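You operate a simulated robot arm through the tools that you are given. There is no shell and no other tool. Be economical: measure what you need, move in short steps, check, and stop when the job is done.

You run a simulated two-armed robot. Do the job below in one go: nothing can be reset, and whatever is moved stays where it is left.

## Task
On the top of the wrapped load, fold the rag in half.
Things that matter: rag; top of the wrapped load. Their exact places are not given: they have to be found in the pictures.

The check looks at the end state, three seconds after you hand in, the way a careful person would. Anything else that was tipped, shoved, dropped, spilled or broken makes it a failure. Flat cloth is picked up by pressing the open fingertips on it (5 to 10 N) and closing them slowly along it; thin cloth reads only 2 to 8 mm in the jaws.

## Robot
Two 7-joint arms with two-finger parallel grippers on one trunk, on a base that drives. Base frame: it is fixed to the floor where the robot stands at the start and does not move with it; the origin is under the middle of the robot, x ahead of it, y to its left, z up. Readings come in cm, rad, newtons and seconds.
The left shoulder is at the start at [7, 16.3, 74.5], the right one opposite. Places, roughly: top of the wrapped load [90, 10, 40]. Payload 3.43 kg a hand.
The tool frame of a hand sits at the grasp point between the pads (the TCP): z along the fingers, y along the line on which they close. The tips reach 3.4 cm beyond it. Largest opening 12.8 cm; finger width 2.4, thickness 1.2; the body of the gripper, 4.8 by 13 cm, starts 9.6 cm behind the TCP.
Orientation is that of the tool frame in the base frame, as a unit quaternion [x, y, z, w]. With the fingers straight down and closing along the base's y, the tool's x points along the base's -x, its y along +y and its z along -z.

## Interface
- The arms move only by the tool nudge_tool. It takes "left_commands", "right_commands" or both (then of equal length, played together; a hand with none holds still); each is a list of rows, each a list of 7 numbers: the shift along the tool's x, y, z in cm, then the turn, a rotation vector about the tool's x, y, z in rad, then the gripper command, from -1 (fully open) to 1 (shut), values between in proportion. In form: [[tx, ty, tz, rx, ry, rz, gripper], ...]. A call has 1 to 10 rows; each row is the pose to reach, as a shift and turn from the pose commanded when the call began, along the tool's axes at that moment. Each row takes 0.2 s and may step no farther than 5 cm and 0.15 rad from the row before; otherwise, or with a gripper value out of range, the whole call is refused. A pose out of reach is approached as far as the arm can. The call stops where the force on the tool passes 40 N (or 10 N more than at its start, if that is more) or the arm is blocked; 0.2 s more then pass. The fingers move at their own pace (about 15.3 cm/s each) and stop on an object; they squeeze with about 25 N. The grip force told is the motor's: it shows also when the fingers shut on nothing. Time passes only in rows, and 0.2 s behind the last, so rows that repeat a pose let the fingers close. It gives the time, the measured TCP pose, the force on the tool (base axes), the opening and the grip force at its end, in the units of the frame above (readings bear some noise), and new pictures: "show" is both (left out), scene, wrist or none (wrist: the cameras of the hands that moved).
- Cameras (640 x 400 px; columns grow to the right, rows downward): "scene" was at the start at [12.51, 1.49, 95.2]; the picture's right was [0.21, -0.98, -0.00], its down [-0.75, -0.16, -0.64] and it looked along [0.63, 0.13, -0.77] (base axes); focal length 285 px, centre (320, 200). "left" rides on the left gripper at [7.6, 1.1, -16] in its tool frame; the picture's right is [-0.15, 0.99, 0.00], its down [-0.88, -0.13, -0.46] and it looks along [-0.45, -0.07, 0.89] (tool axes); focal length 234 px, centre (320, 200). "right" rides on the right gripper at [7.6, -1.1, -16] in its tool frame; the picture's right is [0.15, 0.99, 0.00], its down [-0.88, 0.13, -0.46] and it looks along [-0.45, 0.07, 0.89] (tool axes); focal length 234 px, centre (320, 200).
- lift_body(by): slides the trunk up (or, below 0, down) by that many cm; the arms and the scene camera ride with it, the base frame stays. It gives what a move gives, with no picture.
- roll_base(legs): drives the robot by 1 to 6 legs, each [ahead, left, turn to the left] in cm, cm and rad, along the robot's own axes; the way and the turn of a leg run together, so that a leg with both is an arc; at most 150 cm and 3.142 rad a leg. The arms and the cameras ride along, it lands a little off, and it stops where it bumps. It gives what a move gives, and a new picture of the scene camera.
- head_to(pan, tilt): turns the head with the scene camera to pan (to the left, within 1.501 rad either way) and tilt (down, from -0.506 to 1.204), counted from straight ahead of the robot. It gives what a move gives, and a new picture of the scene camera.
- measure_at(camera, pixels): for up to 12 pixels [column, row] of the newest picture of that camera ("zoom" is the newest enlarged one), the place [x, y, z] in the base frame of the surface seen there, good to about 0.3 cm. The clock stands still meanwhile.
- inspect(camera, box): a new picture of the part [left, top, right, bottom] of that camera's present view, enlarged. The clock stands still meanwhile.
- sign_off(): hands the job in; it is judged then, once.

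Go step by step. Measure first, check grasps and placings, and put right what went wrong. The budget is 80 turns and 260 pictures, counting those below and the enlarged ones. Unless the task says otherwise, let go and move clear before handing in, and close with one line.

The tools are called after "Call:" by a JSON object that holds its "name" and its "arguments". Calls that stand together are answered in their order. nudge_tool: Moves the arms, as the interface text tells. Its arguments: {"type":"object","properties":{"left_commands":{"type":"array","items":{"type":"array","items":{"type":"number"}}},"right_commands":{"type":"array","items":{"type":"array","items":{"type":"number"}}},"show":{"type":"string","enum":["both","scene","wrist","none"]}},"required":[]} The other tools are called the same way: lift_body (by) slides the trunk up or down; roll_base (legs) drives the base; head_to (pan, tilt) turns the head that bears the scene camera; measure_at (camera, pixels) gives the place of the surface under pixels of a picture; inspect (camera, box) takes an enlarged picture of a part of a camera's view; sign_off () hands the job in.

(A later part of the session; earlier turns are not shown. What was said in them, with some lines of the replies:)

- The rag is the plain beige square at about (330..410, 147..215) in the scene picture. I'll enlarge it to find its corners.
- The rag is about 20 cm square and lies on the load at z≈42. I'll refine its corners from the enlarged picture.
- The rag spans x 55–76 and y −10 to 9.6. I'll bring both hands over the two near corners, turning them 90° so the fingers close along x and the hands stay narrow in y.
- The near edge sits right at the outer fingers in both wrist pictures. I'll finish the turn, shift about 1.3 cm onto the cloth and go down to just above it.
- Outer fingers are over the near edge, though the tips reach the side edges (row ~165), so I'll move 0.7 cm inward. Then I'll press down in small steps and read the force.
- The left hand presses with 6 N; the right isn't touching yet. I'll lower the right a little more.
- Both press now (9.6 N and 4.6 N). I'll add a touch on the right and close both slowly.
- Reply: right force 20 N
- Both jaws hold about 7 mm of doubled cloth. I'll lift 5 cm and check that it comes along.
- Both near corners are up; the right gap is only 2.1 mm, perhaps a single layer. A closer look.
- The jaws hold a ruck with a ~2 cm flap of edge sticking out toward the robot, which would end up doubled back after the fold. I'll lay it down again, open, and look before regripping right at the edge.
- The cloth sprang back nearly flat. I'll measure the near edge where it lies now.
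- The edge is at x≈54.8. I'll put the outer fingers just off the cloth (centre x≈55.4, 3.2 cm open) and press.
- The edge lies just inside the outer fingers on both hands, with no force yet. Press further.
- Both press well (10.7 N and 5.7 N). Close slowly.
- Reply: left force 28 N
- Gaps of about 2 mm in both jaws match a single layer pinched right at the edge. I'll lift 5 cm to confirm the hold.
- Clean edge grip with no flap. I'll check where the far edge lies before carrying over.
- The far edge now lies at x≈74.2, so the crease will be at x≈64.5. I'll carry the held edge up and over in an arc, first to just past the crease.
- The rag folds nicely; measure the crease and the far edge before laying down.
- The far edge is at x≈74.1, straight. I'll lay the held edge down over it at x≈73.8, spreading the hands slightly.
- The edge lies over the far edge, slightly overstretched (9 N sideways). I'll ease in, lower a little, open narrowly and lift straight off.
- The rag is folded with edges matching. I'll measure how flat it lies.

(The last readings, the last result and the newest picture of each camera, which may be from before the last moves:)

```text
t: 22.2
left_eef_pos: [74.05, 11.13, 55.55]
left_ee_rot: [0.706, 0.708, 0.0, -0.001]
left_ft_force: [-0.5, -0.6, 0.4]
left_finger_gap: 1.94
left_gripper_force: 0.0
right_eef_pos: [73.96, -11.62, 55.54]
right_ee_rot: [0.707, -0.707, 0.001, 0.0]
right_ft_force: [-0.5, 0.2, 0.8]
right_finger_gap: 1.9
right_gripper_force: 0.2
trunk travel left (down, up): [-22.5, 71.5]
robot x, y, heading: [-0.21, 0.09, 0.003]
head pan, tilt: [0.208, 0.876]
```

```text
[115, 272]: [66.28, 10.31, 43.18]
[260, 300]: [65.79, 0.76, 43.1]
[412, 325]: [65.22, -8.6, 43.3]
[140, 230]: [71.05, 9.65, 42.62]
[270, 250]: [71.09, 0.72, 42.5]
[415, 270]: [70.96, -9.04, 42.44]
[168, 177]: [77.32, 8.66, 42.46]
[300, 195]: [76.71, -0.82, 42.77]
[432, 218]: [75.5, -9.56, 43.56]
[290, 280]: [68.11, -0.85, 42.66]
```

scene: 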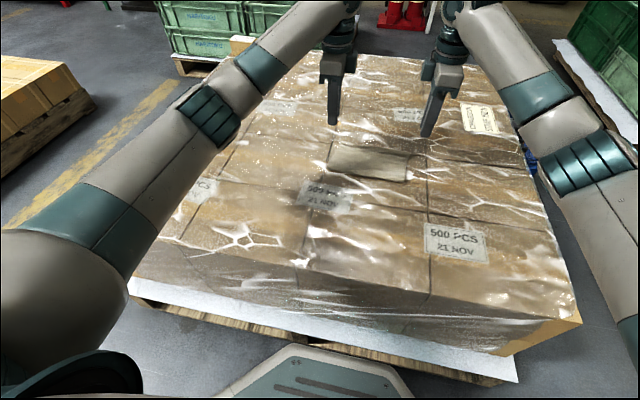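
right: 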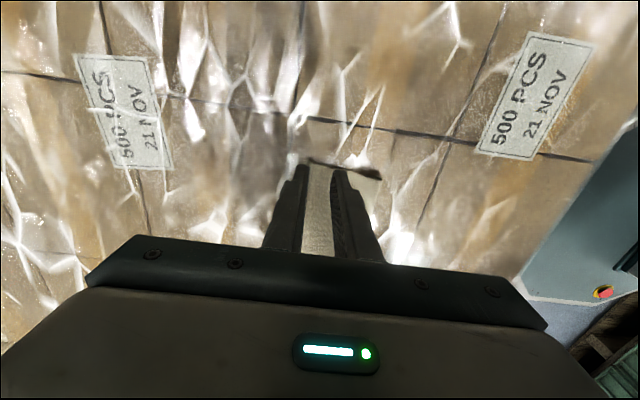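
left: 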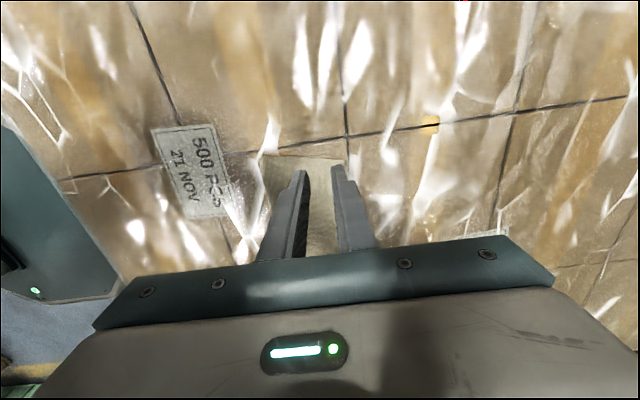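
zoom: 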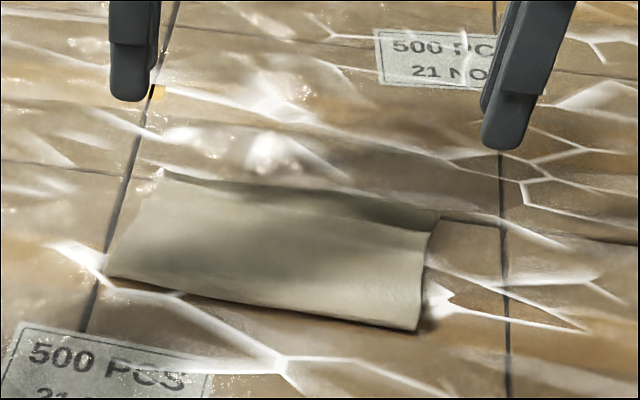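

It lies flat (z≈42.5–43.3). I want to see the far edge from above, so I'll raise the hands and spread them to get the wrist cameras' views.

Call:
{"name": "nudge_tool", "arguments": {"left_commands": [[2, 0, -1.5, 0, 0, 0, 0.7], [4, 0, -3, 0, 0, 0, 0.7], [6, 0, -4.5, 0, 0, 0, 0.7], [8, 0, -6, 0, 0, 0, 0.7], [10, 0, -6, 0, 0, 0, 0.7]], "right_commands": [[2, 0, -1.5, 0, 0, 0, 0.7], [4, 0, -3, 0, 0, 0, 0.7], [6, 0, -4.5, 0, 0, 0, 0.7], [8, 0, -6, 0, 0, 0, 0.7], [10, 0, -6, 0, 0, 0, 0.7]]}}

Call:
{"name": "inspect", "arguments": {"camera": "scene", "box": [316, 125, 428, 195]}}

```text
t: 23.4
left_eef_pos: [73.81, 21.21, 61.31]
left_ee_rot: [0.707, 0.707, 0.001, 0.0]
left_ft_force: [0.5, -0.5, 0.6]
left_finger_gap: 1.91
left_gripper_force: 0.0
right_eef_pos: [73.94, -21.67, 61.55]
right_ee_rot: [0.707, -0.707, 0.0, 0.0]
right_ft_force: [-0.5, -0.9, 0.0]
right_finger_gap: 1.9
right_gripper_force: 0.1
trunk travel left (down, up): [-22.5, 71.5]
robot x, y, heading: [-0.21, 0.0, -0.001]
head pan, tilt: [0.208, 0.876]
```

scene: 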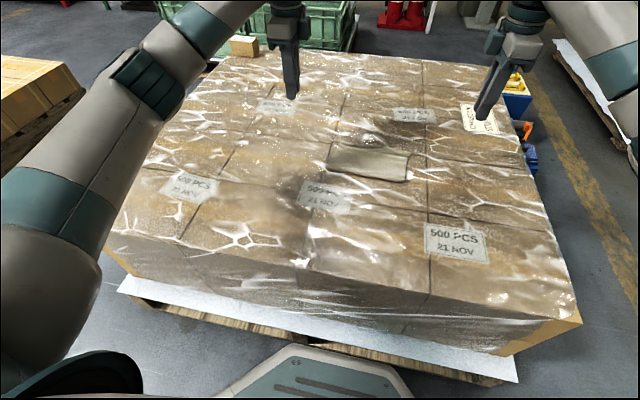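
right: 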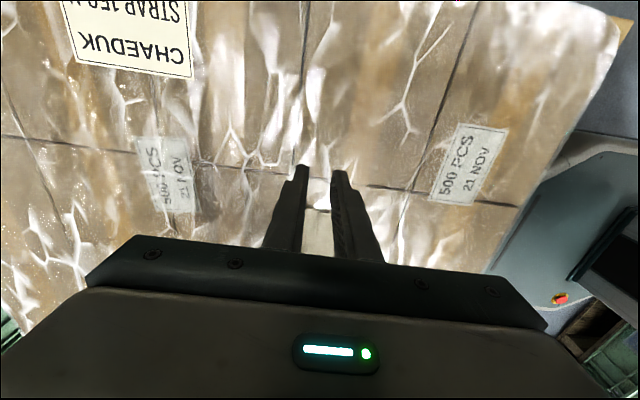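
left: 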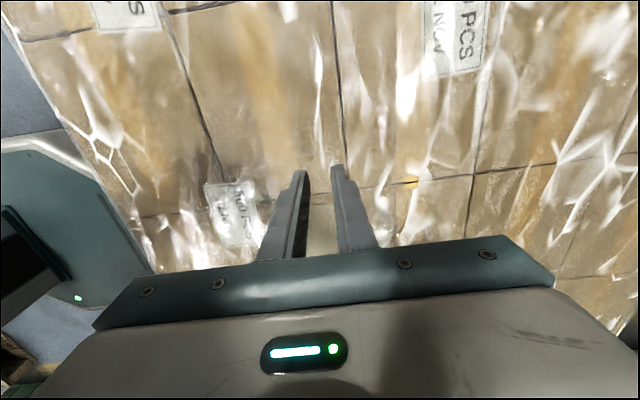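

```text
5.71 times, centred on (372, 160) of scene
```

zoom: 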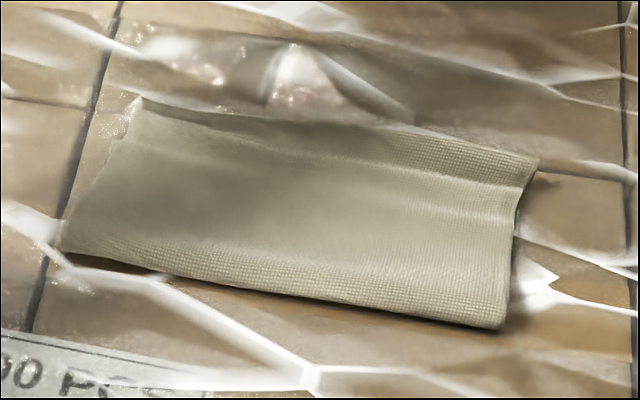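

The fold is neat; the top layer's last ~1.5 cm shows a slight bend. I'll measure the edge heights to see whether it overhangs or stands up.

Call:
{"name": "measure_at", "arguments": {"camera": "zoom", "pixels": [[535, 160], [520, 190], [518, 205], [505, 320], [142, 100], [125, 140], [70, 245], [330, 122], [330, 150], [330, 170], [330, 230], [330, 108]]}}

```text
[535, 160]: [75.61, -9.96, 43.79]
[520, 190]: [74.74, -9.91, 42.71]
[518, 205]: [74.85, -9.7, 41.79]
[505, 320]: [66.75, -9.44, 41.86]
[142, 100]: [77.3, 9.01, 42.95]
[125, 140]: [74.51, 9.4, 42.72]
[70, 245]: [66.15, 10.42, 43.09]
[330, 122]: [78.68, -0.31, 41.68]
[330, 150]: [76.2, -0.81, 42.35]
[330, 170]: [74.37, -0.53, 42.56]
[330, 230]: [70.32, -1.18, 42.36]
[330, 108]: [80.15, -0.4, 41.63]
```

The edge is curled up at most about 1 cm. I'll bring the left wrist camera to the side so I can see how the lower layer lines up.

Call:
{"name": "nudge_tool", "arguments": {"left_commands": [[-1.5, -2.2, 0, 0, 0, 0, 0.7], [-3, -4.5, 0, 0, 0, 0, 0.7], [-4.5, -7, 0, 0, 0, 0, 0.7], [-6, -9.5, 0, 0, 0, 0, 0.7], [-7, -12, 0, 0, 0, 0, 0.7]], "show": "none"}}

Call:
{"name": "inspect", "arguments": {"camera": "left", "box": [300, 90, 540, 240]}}

```text
t: 24.6
left_eef_pos: [61.92, 14.24, 61.28]
left_ee_rot: [0.707, 0.708, 0.0, 0.0]
left_ft_force: [0.1, -0.5, -0.1]
left_finger_gap: 1.9
left_gripper_force: 0.1
right_eef_pos: [73.99, -21.73, 61.54]
right_ee_rot: [-0.706, 0.708, 0.0, -0.001]
right_ft_force: [-0.4, 0.2, 0.4]
right_finger_gap: 1.92
right_gripper_force: 0.1
trunk travel left (down, up): [-22.5, 71.5]
robot x, y, heading: [0.28, -0.05, -0.0]
head pan, tilt: [0.208, 0.876]
```

```text
2.67 times, centred on (420, 165) of left
```

zoom: 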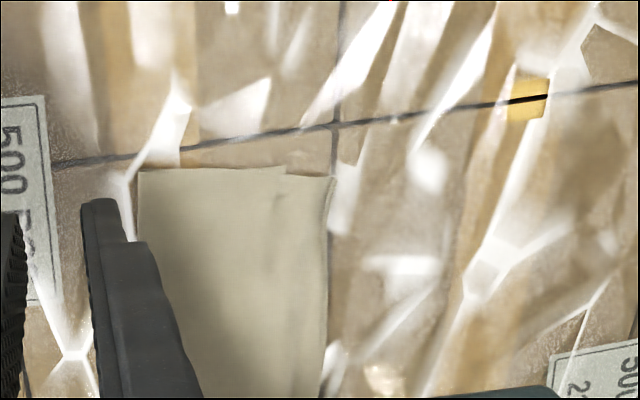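

Call:
{"name": "measure_at", "arguments": {"camera": "zoom", "pixels": [[142, 180], [280, 172], [292, 182], [328, 184], [325, 260], [320, 330], [270, 260], [300, 260], [150, 260]]}}

Call:
{"name": "inspect", "arguments": {"camera": "left", "box": [388, 140, 444, 175]}}

```text
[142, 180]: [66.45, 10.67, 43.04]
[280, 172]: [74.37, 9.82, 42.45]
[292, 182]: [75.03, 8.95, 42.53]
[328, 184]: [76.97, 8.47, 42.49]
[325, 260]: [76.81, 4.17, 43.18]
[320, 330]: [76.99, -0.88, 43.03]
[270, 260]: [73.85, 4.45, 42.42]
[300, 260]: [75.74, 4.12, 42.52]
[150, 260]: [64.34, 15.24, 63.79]
```

```text
11.43 times, centred on (416, 158) of left
```

zoom: 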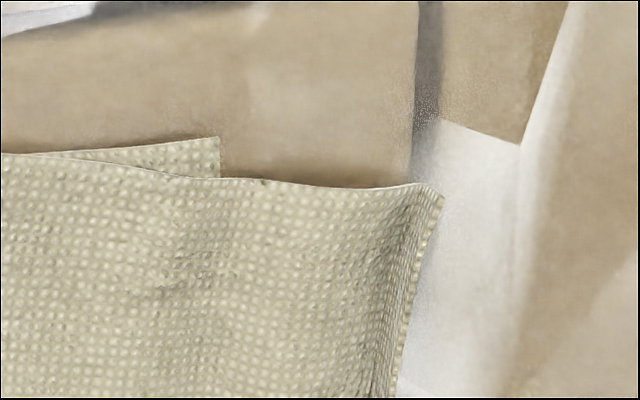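

At the left corner the lower layer ends at x≈74.4 and the upper at x≈77, so the top overhangs by 2.5 cm. I'll check the right side the same way before correcting it.

Call:
{"name": "nudge_tool", "arguments": {"right_commands": [[-1.5, 2.2, 0, 0, 0, 0, 0.7], [-3, 4.5, 0, 0, 0, 0, 0.7], [-4.5, 7, 0, 0, 0, 0, 0.7], [-6, 9.5, 0, 0, 0, 0, 0.7], [-7, 12, 0, 0, 0, 0, 0.7]], "show": "none"}}

Call:
{"name": "inspect", "arguments": {"camera": "right", "box": [180, 120, 308, 200]}}

```text
t: 25.8
left_eef_pos: [62.0, 14.04, 61.27]
left_ee_rot: [0.707, 0.707, 0.0, 0.0]
left_ft_force: [0.1, -0.1, -0.1]
left_finger_gap: 1.93
left_gripper_force: 0.0
right_eef_pos: [62.03, -14.53, 61.56]
right_ee_rot: [-0.706, 0.708, -0.001, 0.0]
right_ft_force: [-0.2, 0.4, -0.3]
right_finger_gap: 1.91
right_gripper_force: 0.1
trunk travel left (down, up): [-22.5, 71.5]
robot x, y, heading: [-0.02, 0.05, 0.002]
head pan, tilt: [0.208, 0.876]
```

```text
5.00 times, centred on (244, 160) of right
```

zoom: 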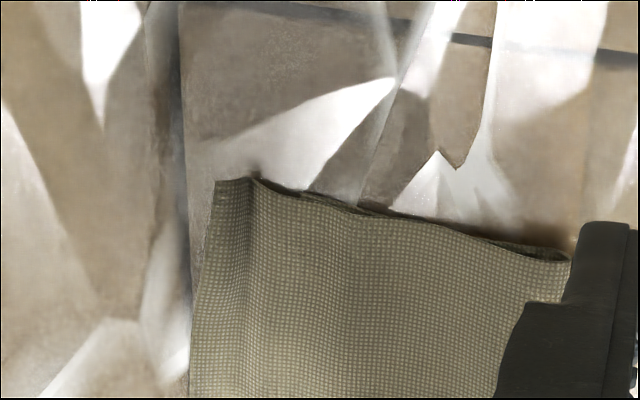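

Call:
{"name": "measure_at", "arguments": {"camera": "zoom", "pixels": [[218, 190], [252, 185], [300, 198], [360, 212], [205, 260], [196, 330], [565, 255], [320, 195], [225, 330]]}}

Call:
{"name": "inspect", "arguments": {"camera": "right", "box": [216, 148, 264, 178]}}

```text
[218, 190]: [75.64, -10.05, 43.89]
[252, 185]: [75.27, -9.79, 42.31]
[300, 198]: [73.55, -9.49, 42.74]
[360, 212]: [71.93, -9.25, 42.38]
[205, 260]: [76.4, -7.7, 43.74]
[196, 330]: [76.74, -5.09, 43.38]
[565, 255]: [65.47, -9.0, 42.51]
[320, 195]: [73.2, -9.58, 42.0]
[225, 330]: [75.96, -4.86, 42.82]
```

```text
13.33 times, centred on (240, 163) of right
```

zoom: 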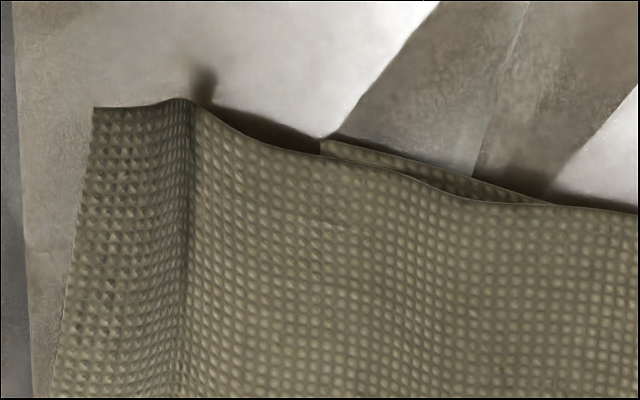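

The right side is the same: lower corner at x≈73.5, upper edge reaching ≈76.5. I'll regrip the overhanging top edge with both hands and set it back about 2.5 cm. First approach above it.

Call:
{"name": "nudge_tool", "arguments": {"left_commands": [[-1.6, 3.7, 1, 0, 0, 0, 0.62], [-3.2, 7.4, 3, 0, 0, 0, 0.62], [-4.8, 11.1, 5.5, 0, 0, 0, 0.62], [-6.4, 14.8, 8, 0, 0, 0, 0.62], [-6.4, 14.8, 11, 0, 0, 0, 0.62], [-6.4, 14.8, 13.5, 0, 0, 0, 0.62], [-6.4, 14.8, 14.2, 0, 0, 0, 0.62]], "right_commands": [[-1.6, -3.7, 1, 0, 0, 0, 0.62], [-3.2, -7.4, 3, 0, 0, 0, 0.62], [-4.8, -11, 5.5, 0, 0, 0, 0.62], [-6.6, -14.4, 8, 0, 0, 0, 0.62], [-6.6, -14.4, 11, 0, 0, 0, 0.62], [-6.6, -14.4, 13.8, 0, 0, 0, 0.62], [-6.6, -14.4, 14.5, 0, 0, 0, 0.62]], "show": "wrist"}}

Call:
{"name": "inspect", "arguments": {"camera": "scene", "box": [316, 105, 428, 175]}}

```text
t: 27.4
left_eef_pos: [77.05, 7.77, 47.13]
left_ee_rot: [0.707, 0.707, -0.001, 0.001]
left_ft_force: [0.1, 0.5, -0.7]
left_finger_gap: 2.42
left_gripper_force: 0.1
right_eef_pos: [76.53, -8.13, 46.96]
right_ee_rot: [-0.707, 0.707, 0.0, -0.001]
right_ft_force: [-0.1, 0.3, -0.3]
right_finger_gap: 2.4
right_gripper_force: 0.0
trunk travel left (down, up): [-22.5, 71.5]
robot x, y, heading: [0.36, -0.03, 0.003]
head pan, tilt: [0.208, 0.876]
```

right: 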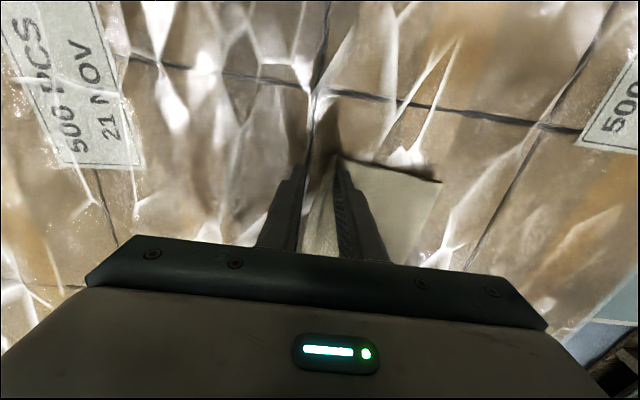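
left: 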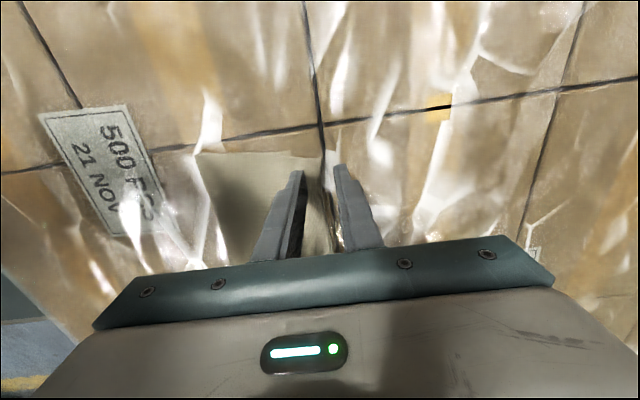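

```text
5.71 times, centred on (372, 140) of scene
```

zoom: 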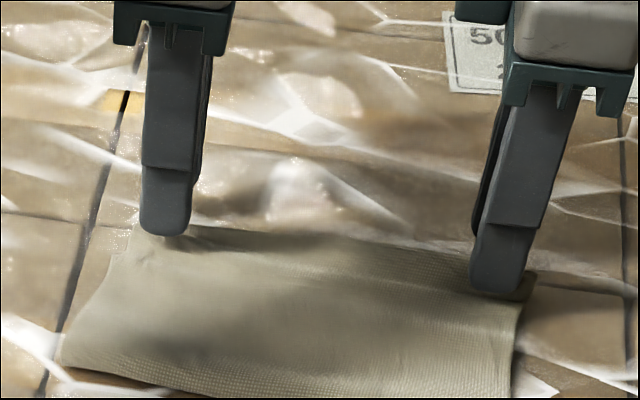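

The top edge sits between the fingers on both hands. I'll go down to contact in small steps.

Call:
{"name": "nudge_tool", "arguments": {"left_commands": [[0, -0.2, 0.6, 0, 0, 0, 0.62], [0, -0.2, 1.1, 0, 0, 0, 0.62], [0, -0.2, 1.3, 0, 0, 0, 0.62]], "right_commands": [[0, 0, 0.5, 0, 0, 0, 0.62], [0, 0, 0.9, 0, 0, 0, 0.62], [0, 0, 1.1, 0, 0, 0, 0.62]], "show": "none"}}

```text
t: 28.2
left_eef_pos: [76.69, 7.74, 45.87]
left_ee_rot: [0.706, 0.708, 0.0, 0.0]
left_ft_force: [0.4, 0.1, 0.0]
left_finger_gap: 2.41
left_gripper_force: 0.1
right_eef_pos: [76.43, -8.15, 45.95]
right_ee_rot: [-0.707, 0.707, -0.001, 0.0]
right_ft_force: [0.0, -0.1, 0.6]
right_finger_gap: 2.41
right_gripper_force: 0.1
trunk travel left (down, up): [-22.5, 71.5]
robot x, y, heading: [0.21, 0.48, -0.001]
head pan, tilt: [0.208, 0.876]
```

Call:
{"name": "nudge_tool", "arguments": {"left_commands": [[0, 0, 0.15, 0, 0, 0, 0.62], [0, 0, 0.3, 0, 0, 0, 0.62]], "right_commands": [[0, 0, 0.15, 0, 0, 0, 0.62], [0, 0, 0.25, 0, 0, 0, 0.62]], "show": "none"}}

```text
t: 28.8
left_eef_pos: [76.7, 7.76, 45.72]
left_ee_rot: [0.707, 0.707, 0.0, 0.001]
left_ft_force: [0.5, 0.5, 8.6]
left_finger_gap: 2.4
left_gripper_force: 0.0
right_eef_pos: [76.44, -7.96, 45.66]
right_ee_rot: [-0.706, 0.708, 0.0, 0.0]
right_ft_force: [0.0, -1.0, 1.4]
right_finger_gap: 2.42
right_gripper_force: 0.0
trunk travel left (down, up): [-22.5, 71.5]
robot x, y, heading: [0.33, 0.44, -0.003]
head pan, tilt: [0.208, 0.876]
```

Left presses with 8.6 N. Right needs about 0.15 cm more, then I'll close both slowly.

Call:
{"name": "nudge_tool", "arguments": {"left_commands": [[0, 0, 0, 0, 0, 0, 0.62], [0, 0, 0, 0, 0, 0, 0.62], [0, 0, 0, 0, 0, 0, 0.68], [0, 0, 0, 0, 0, 0, 0.74], [0, 0, 0, 0, 0, 0, 0.8], [0, 0, 0, 0, 0, 0, 0.86], [0, 0, 0, 0, 0, 0, 0.92], [0, 0, 0, 0, 0, 0, 0.98], [0, 0, 0, 0, 0, 0, 1], [0, 0, 0, 0, 0, 0, 1]], "right_commands": [[0, 0, 0.1, 0, 0, 0, 0.62], [0, 0, 0.15, 0, 0, 0, 0.62], [0, 0, 0.15, 0, 0, 0, 0.68], [0, 0, 0.15, 0, 0, 0, 0.74], [0, 0, 0.15, 0, 0, 0, 0.8], [0, 0, 0.15, 0, 0, 0, 0.86], [0, 0, 0.15, 0, 0, 0, 0.92], [0, 0, 0.15, 0, 0, 0, 0.98], [0, 0, 0.15, 0, 0, 0, 1], [0, 0, 0.15, 0, 0, 0, 1]], "show": "wrist"}}

```text
t: 31.0
left_eef_pos: [76.65, 7.84, 45.81]
left_ee_rot: [0.708, 0.706, 0.001, 0.0]
left_ft_force: [-1.6, -1.1, 9.1]
left_finger_gap: 0.21
left_gripper_force: 24.9
right_eef_pos: [76.34, -8.02, 45.68]
right_ee_rot: [0.707, -0.707, 0.002, -0.001]
right_ft_force: [1.0, 0.8, 13.6]
right_finger_gap: 0.19
right_gripper_force: 24.6
trunk travel left (down, up): [-22.5, 71.5]
robot x, y, heading: [0.1, 0.04, 0.007]
head pan, tilt: [0.208, 0.876]
```

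right: 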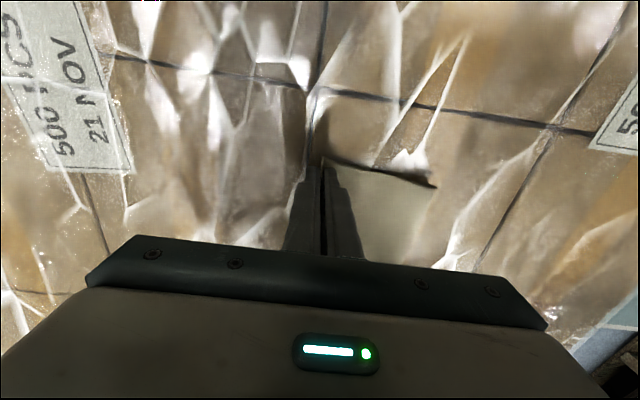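
left: 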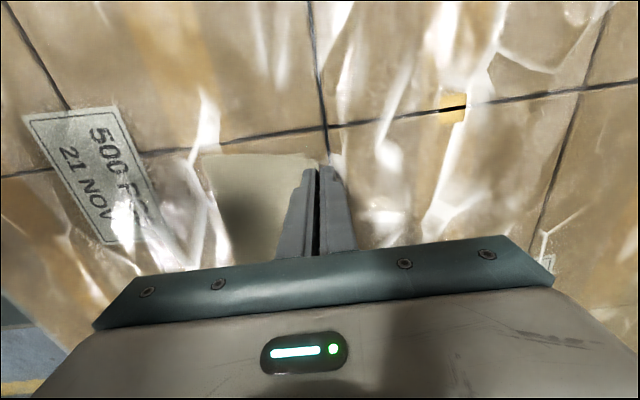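

Both hold one layer at the edge. I'll lift up and back toward the robot, then look at the lower layer's edge.

Call:
{"name": "nudge_tool", "arguments": {"left_commands": [[0, -0.2, -0.8, 0, 0, 0, 1], [0, -0.6, -1.8, 0, 0, 0, 1], [0, -1.2, -2.8, 0, 0, 0, 1], [0, -2, -3.8, 0, 0, 0, 1], [0, -3, -4.8, 0, 0, 0, 1], [0, -4, -5.6, 0, 0, 0, 1], [0, -5, -6.4, 0, 0, 0, 1], [0, -6, -7, 0, 0, 0, 1]], "right_commands": [[0, 0.2, -0.8, 0, 0, 0, 1], [0, 0.6, -1.8, 0, 0, 0, 1], [0, 1.2, -2.8, 0, 0, 0, 1], [0, 2, -3.8, 0, 0, 0, 1], [0, 3, -4.8, 0, 0, 0, 1], [0, 4, -5.6, 0, 0, 0, 1], [0, 5, -6.4, 0, 0, 0, 1], [0, 6, -7, 0, 0, 0, 1]], "show": "wrist"}}

Call:
{"name": "inspect", "arguments": {"camera": "scene", "box": [300, 100, 460, 200]}}

```text
t: 32.8
left_eef_pos: [70.66, 7.86, 52.63]
left_ee_rot: [0.706, 0.708, 0.001, 0.0]
left_ft_force: [-0.5, 0.0, -0.6]
left_finger_gap: 0.23
left_gripper_force: 24.7
right_eef_pos: [70.44, -7.94, 52.6]
right_ee_rot: [0.707, -0.707, 0.0, 0.0]
right_ft_force: [-0.2, -0.2, 0.3]
right_finger_gap: 0.2
right_gripper_force: 25.4
trunk travel left (down, up): [-22.5, 71.5]
robot x, y, heading: [-0.03, -0.01, -0.002]
head pan, tilt: [0.208, 0.876]
```

right: 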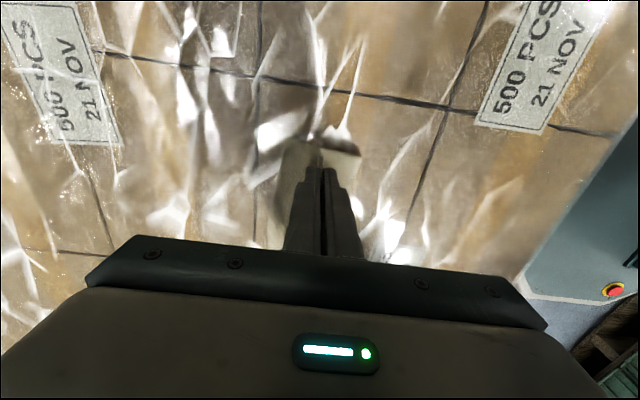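
left: 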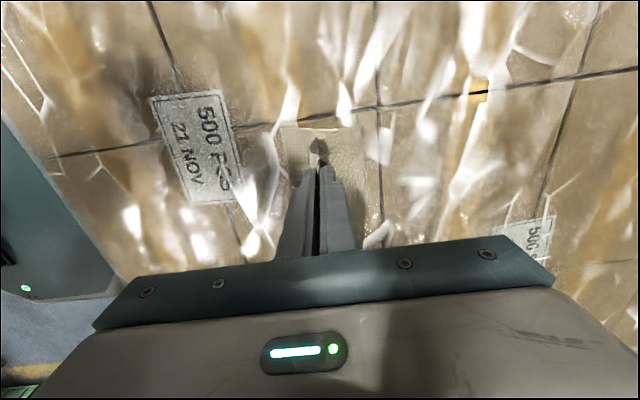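

```text
4.00 times, centred on (380, 150) of scene
```

zoom: 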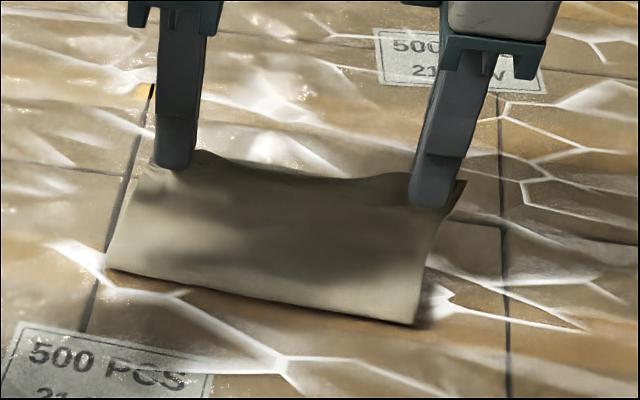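

Call:
{"name": "measure_at", "arguments": {"camera": "left", "pixels": [[358, 127], [362, 170], [364, 230]]}}

Call:
{"name": "measure_at", "arguments": {"camera": "right", "pixels": [[290, 142], [280, 200], [283, 170]]}}

Call:
{"name": "measure_at", "arguments": {"camera": "zoom", "pixels": [[110, 266], [260, 295], [410, 322]]}}

```text
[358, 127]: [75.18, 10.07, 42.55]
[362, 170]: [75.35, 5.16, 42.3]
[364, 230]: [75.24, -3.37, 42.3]
```

```text
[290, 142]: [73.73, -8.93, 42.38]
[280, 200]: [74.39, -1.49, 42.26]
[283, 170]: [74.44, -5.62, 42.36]
```

```text
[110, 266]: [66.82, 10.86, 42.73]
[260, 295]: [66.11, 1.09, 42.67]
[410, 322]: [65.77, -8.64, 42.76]
```

The lower edge lies at x≈75.2 (left) and 73.9 (right), and the crease stayed at ≈66, so it must move ~1.5 cm nearer. I'll roll the top layer back past the crease to lay more cloth down, then fold over again to a nearer target.

Call:
{"name": "nudge_tool", "arguments": {"left_commands": [[0, -2.5, -0.5, 0, 0, 0, 1], [0, -5, -0.2, 0, 0, 0, 1], [0, -7.5, 0.6, 0, 0, 0, 1], [0, -10, 1.8, 0, 0, 0, 1], [0, -10.5, 2.5, 0, 0, 0, 1], [0, -10.5, 2.5, 0, 0, 0, 1], [0, -9, 0.6, 0, 0, 0, 1], [0, -7, -0.6, 0, 0, 0, 1], [0, -5, -1.4, 0, 0, 0, 1], [0, -3, -1.7, 0, 0, 0, 1]], "right_commands": [[0, 2.5, -0.5, 0, 0, 0, 1], [0, 5, -0.2, 0, 0, 0, 1], [0, 7.5, 0.6, 0, 0, 0, 1], [0, 10, 1.8, 0, 0, 0, 1], [0, 11, 2.5, 0, 0, 0, 1], [0, 11, 2.5, 0, 0, 0, 1], [0, 9.5, 0.6, 0, 0, 0, 1], [0, 7.7, -0.6, 0, 0, 0, 1], [0, 5.8, -1.4, 0, 0, 0, 1], [0, 4, -1.7, 0, 0, 0, 1]], "show": "wrist"}}

Call:
{"name": "inspect", "arguments": {"camera": "scene", "box": [300, 100, 460, 200]}}

```text
t: 35.0
left_eef_pos: [67.82, 7.84, 54.27]
left_ee_rot: [0.707, 0.707, -0.001, -0.001]
left_ft_force: [0.2, -0.2, 0.3]
left_finger_gap: 0.23
left_gripper_force: 24.8
right_eef_pos: [66.35, -8.14, 54.2]
right_ee_rot: [-0.707, 0.707, 0.0, -0.001]
right_ft_force: [-0.9, 0.4, -0.1]
right_finger_gap: 0.2
right_gripper_force: 25.3
trunk travel left (down, up): [-22.5, 71.5]
robot x, y, heading: [0.08, 0.27, -0.005]
head pan, tilt: [0.208, 0.876]
```

right: 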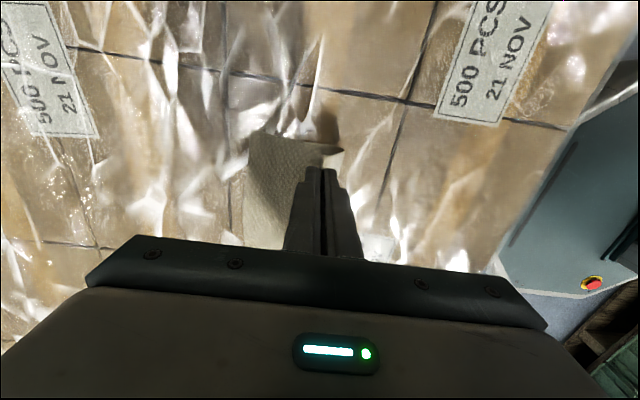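
left: 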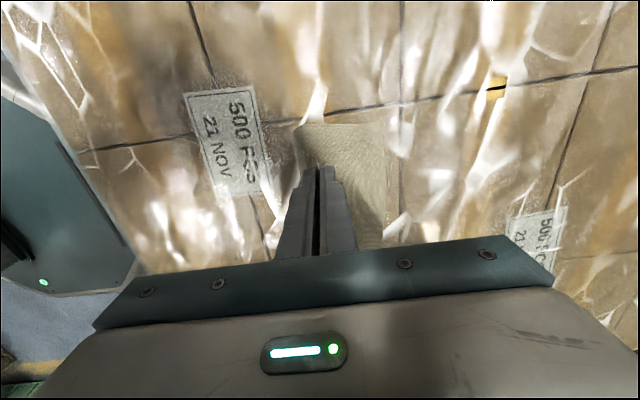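

```text
4.00 times, centred on (380, 150) of scene
```

zoom: 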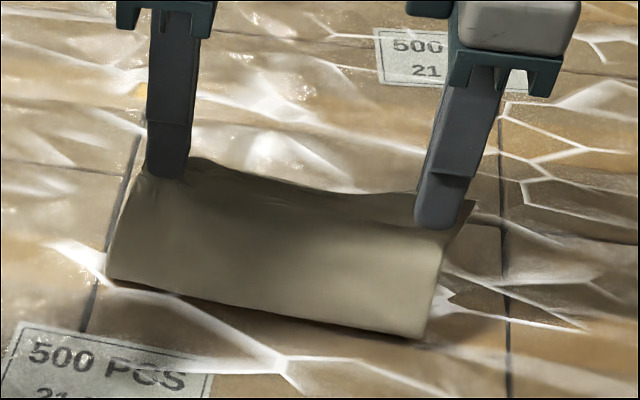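

Call:
{"name": "measure_at", "arguments": {"camera": "left", "pixels": [[383, 128], [382, 160], [383, 230]]}}

Call:
{"name": "measure_at", "arguments": {"camera": "right", "pixels": [[252, 137], [247, 180], [248, 220]]}}

Call:
{"name": "measure_at", "arguments": {"camera": "zoom", "pixels": [[110, 275], [260, 308], [420, 334]]}}

```text
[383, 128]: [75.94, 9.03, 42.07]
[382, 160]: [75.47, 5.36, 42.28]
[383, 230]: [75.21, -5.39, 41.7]
```

```text
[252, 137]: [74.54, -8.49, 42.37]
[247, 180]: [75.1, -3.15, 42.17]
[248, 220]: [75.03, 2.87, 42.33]
```

```text
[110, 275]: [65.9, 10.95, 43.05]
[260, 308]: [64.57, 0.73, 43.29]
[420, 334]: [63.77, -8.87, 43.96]
```

Lower edge: x≈75.3 left, 74.6 right. I'll lower the grip to x≈73.6 left and 73.0 right, since ~1.5 cm of edge stands in the jaws.

Call:
{"name": "nudge_tool", "arguments": {"left_commands": [[0, 1, 0.5, 0, 0, 0, 1], [0, 2, 1.2, 0, 0, 0, 1], [0, 3, 2.1, 0, 0, 0, 1], [0, 3.9, 3.2, 0, 0, 0, 1], [0, 4.7, 4.5, 0, 0, 0, 1], [0, 5.3, 5.8, 0, 0, 0, 1], [0, 5.7, 7, 0, 0, 0, 1], [0, 5.8, 7.8, 0, 0, 0, 1], [0, 5.8, 8.1, 0, 0, 0, 1], [0, 5.8, 8.1, 0, 0, 0, 1]], "right_commands": [[0, -1.2, 0.5, 0, 0, 0, 1], [0, -2.4, 1.2, 0, 0, 0, 1], [0, -3.5, 2.1, 0, 0, 0, 1], [0, -4.5, 3.2, 0, 0, 0, 1], [0, -5.4, 4.5, 0, 0, 0, 1], [0, -6.1, 5.8, 0, 0, 0, 1], [0, -6.5, 7, 0, 0, 0, 1], [0, -6.65, 7.8, 0, 0, 0, 1], [0, -6.65, 8.1, 0, 0, 0, 1], [0, -6.65, 8.1, 0, 0, 0, 1]], "show": "wrist"}}

Call:
{"name": "inspect", "arguments": {"camera": "scene", "box": [300, 100, 460, 200]}}

```text
t: 37.2
left_eef_pos: [73.41, 7.64, 46.2]
left_ee_rot: [0.706, 0.708, -0.001, 0.0]
left_ft_force: [-0.1, -0.9, 0.0]
left_finger_gap: 0.21
left_gripper_force: 24.5
right_eef_pos: [73.25, -7.98, 46.07]
right_ee_rot: [0.707, -0.707, 0.0, 0.0]
right_ft_force: [0.2, 1.1, -0.4]
right_finger_gap: 0.18
right_gripper_force: 24.9
trunk travel left (down, up): [-22.5, 71.5]
robot x, y, heading: [-0.25, -0.18, -0.002]
head pan, tilt: [0.208, 0.876]
```

right: 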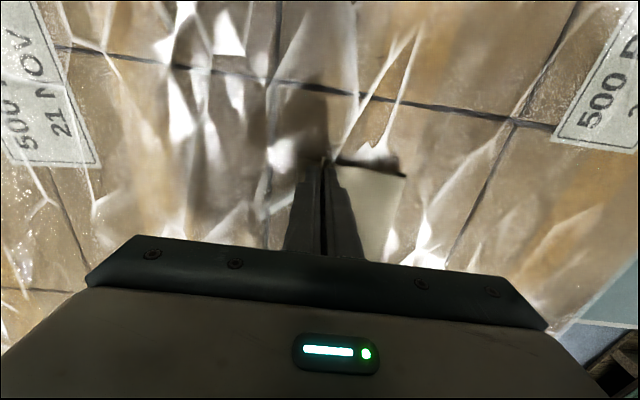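
left: 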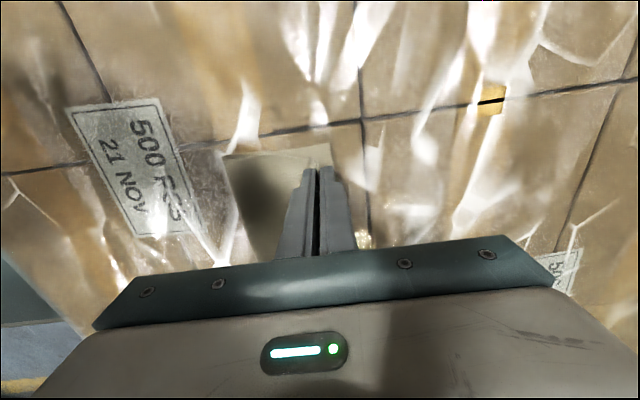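

```text
4.00 times, centred on (380, 150) of scene
```

zoom: 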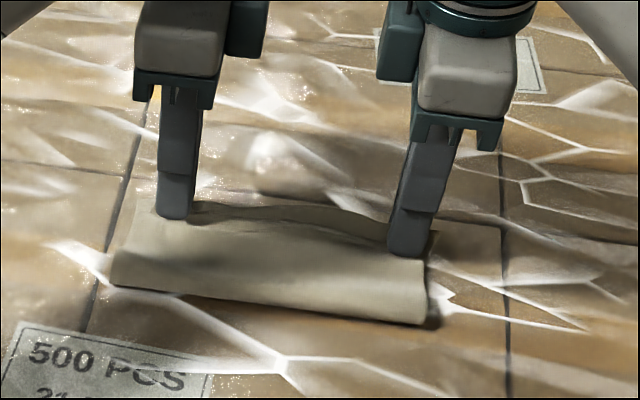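

Placed without side tension. Release narrowly and lift straight up, then spread clear.

Call:
{"name": "nudge_tool", "arguments": {"left_commands": [[0, 0, 0.2, 0, 0, 0, 1], [0, 0, 0.2, 0, 0, 0, 0.85], [0, 0, 0.2, 0, 0, 0, 0.7], [0, 0, 0.2, 0, 0, 0, 0.65], [0, 0, -1, 0, 0, 0, 0.65], [0, 0, -3, 0, 0, 0, 0.65], [0, 0, -6, 0, 0, 0, 0.65], [3, -3, -9, 0, 0, 0, 0.65], [6, -7, -12, 0, 0, 0, 0.65], [6.5, -11, -15, 0, 0, 0, 0.65]], "right_commands": [[0, 0, 0.2, 0, 0, 0, 1], [0, 0, 0.2, 0, 0, 0, 0.85], [0, 0, 0.2, 0, 0, 0, 0.7], [0, 0, 0.2, 0, 0, 0, 0.65], [0, 0, -1, 0, 0, 0, 0.65], [0, 0, -3, 0, 0, 0, 0.65], [0, 0, -6, 0, 0, 0, 0.65], [3, 3, -9, 0, 0, 0, 0.65], [6, 7, -12, 0, 0, 0, 0.65], [6.5, 11, -15, 0, 0, 0, 0.65]], "show": "none"}}

Call:
{"name": "inspect", "arguments": {"camera": "scene", "box": [316, 125, 428, 195]}}

Call:
{"name": "inspect", "arguments": {"camera": "left", "box": [340, 120, 452, 190]}}

Call:
{"name": "inspect", "arguments": {"camera": "right", "box": [190, 120, 302, 190]}}

```text
refused: row 8 steps farther than a row can; nothing moved
```

```text
5.71 times, centred on (372, 160) of scene
```

zoom: 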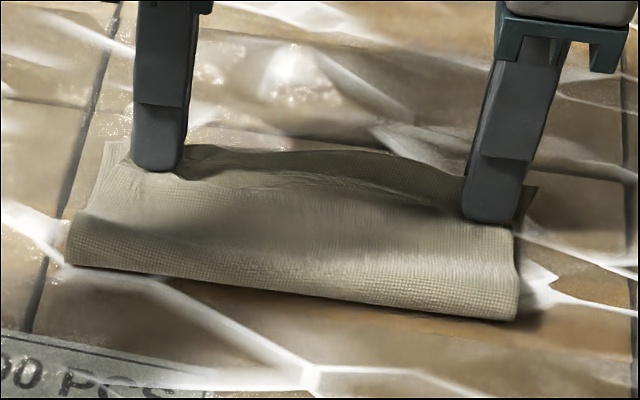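

```text
5.71 times, centred on (396, 155) of left
```

zoom: 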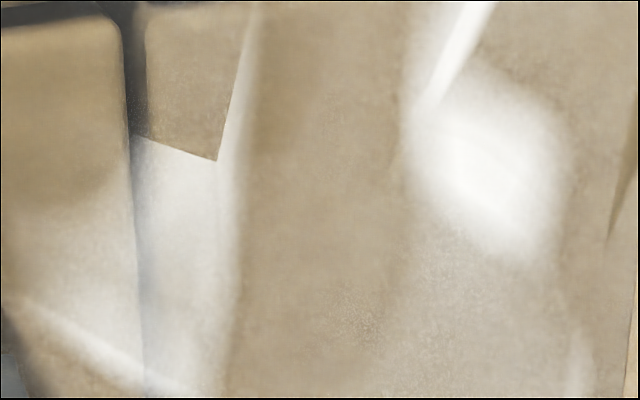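

```text
5.71 times, centred on (246, 155) of right
```

zoom: 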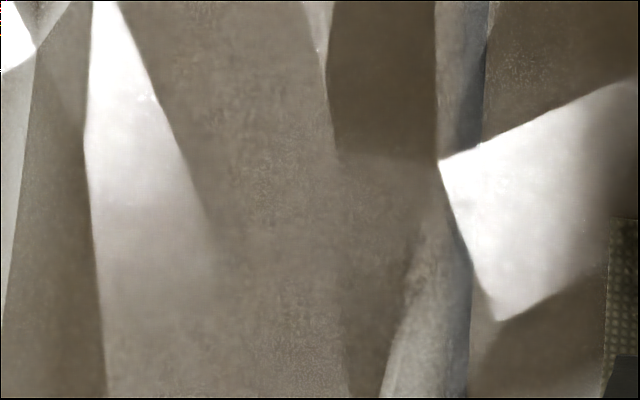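

The call was refused for a step that was too long, so nothing moved. I'll repeat it with shorter steps.

Call:
{"name": "nudge_tool", "arguments": {"left_commands": [[0, 0, 0.2, 0, 0, 0, 0.95], [0, 0, 0.2, 0, 0, 0, 0.8], [0, 0, 0.2, 0, 0, 0, 0.65], [0, 0, -1, 0, 0, 0, 0.65], [0, 0, -3, 0, 0, 0, 0.65], [0, 0, -6, 0, 0, 0, 0.65], [2, -2, -9, 0, 0, 0, 0.65], [4, -5, -11.5, 0, 0, 0, 0.65], [6, -8, -14, 0, 0, 0, 0.65], [6.5, -11, -15, 0, 0, 0, 0.65]], "right_commands": [[0, 0, 0.2, 0, 0, 0, 0.95], [0, 0, 0.2, 0, 0, 0, 0.8], [0, 0, 0.2, 0, 0, 0, 0.65], [0, 0, -1, 0, 0, 0, 0.65], [0, 0, -3, 0, 0, 0, 0.65], [0, 0, -6, 0, 0, 0, 0.65], [2, 2, -9, 0, 0, 0, 0.65], [4, 5, -11.5, 0, 0, 0, 0.65], [6, 8, -14, 0, 0, 0, 0.65], [6.5, 11, -15, 0, 0, 0, 0.65]], "show": "none"}}

Call:
{"name": "inspect", "arguments": {"camera": "scene", "box": [316, 125, 428, 195]}}

Call:
{"name": "inspect", "arguments": {"camera": "right", "box": [190, 120, 318, 200]}}

Call:
{"name": "inspect", "arguments": {"camera": "left", "box": [330, 120, 458, 200]}}

```text
t: 39.4
left_eef_pos: [62.33, 14.01, 61.18]
left_ee_rot: [0.707, 0.707, -0.001, 0.001]
left_ft_force: [-0.2, -0.4, -0.8]
left_finger_gap: 2.24
left_gripper_force: 0.0
right_eef_pos: [61.72, -14.57, 61.26]
right_ee_rot: [-0.707, 0.708, 0.001, -0.001]
right_ft_force: [-0.2, 0.5, 0.1]
right_finger_gap: 2.22
right_gripper_force: 0.0
trunk travel left (down, up): [-22.5, 71.5]
robot x, y, heading: [-0.05, 0.25, -0.004]
head pan, tilt: [0.208, 0.876]
```

```text
5.71 times, centred on (372, 160) of scene
```

zoom: 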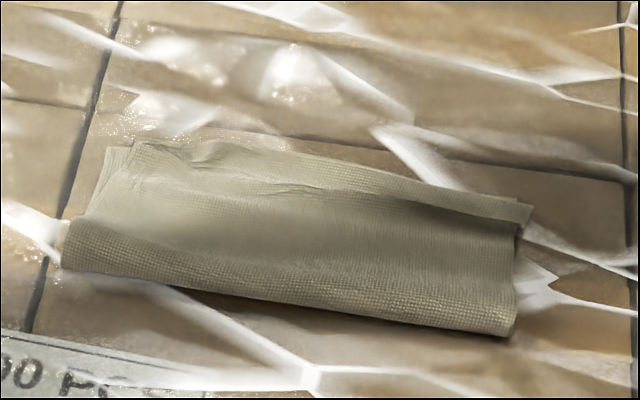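

```text
5.00 times, centred on (254, 160) of right
```

zoom: 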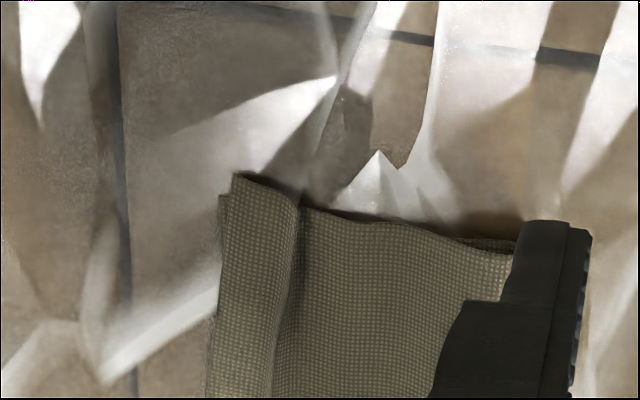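

```text
5.00 times, centred on (394, 160) of left
```

zoom: 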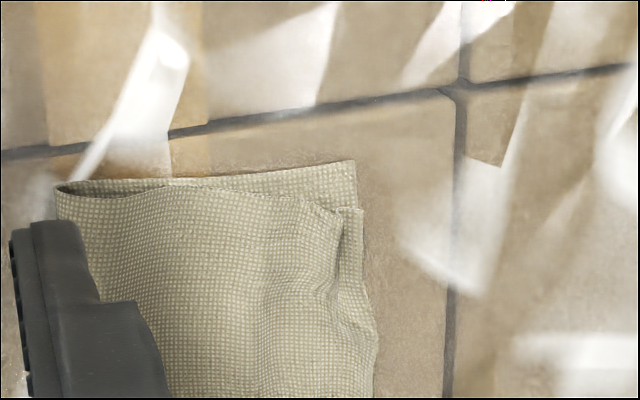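

The top edge now coincides with the lower one on both sides within about half a centimetre. A few heights to see whether patting is worthwhile.

Call:
{"name": "measure_at", "arguments": {"camera": "zoom", "pixels": [[350, 175], [358, 220], [330, 215], [310, 205], [370, 340], [340, 300], [62, 190], [200, 260], [280, 300]]}}

Call:
{"name": "inspect", "arguments": {"camera": "scene", "box": [316, 125, 428, 195]}}

Call:
{"name": "measure_at", "arguments": {"camera": "right", "pixels": [[236, 156], [239, 160], [249, 162], [270, 167], [287, 170]]}}

```text
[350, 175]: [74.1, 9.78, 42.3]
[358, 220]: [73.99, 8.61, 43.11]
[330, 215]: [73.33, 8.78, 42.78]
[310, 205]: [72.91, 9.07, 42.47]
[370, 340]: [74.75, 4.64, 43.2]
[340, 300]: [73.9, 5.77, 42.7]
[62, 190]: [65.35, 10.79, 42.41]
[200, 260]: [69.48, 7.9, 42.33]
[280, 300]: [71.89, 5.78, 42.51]
```

```text
5.71 times, centred on (372, 160) of scene
```

zoom: 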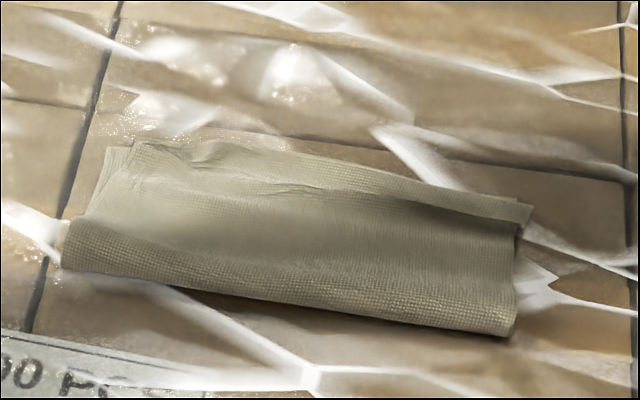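

```text
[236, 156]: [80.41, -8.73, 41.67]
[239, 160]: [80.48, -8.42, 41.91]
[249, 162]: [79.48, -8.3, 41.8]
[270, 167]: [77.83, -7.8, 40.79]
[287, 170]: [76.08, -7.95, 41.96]
```

The rag lies folded in half, with edges matching and flat within about 1 cm. Both hands are open and well clear, and nothing else was disturbed, so I'm handing in.

Call:
{"name": "sign_off", "arguments": {}}

```text
The job is handed in.
```

The rag is folded in half on top of the wrapped load. Its edges match to about half a centimetre where I could measure them, on the left; the right side looked the same in the pictures. The job is handed in.
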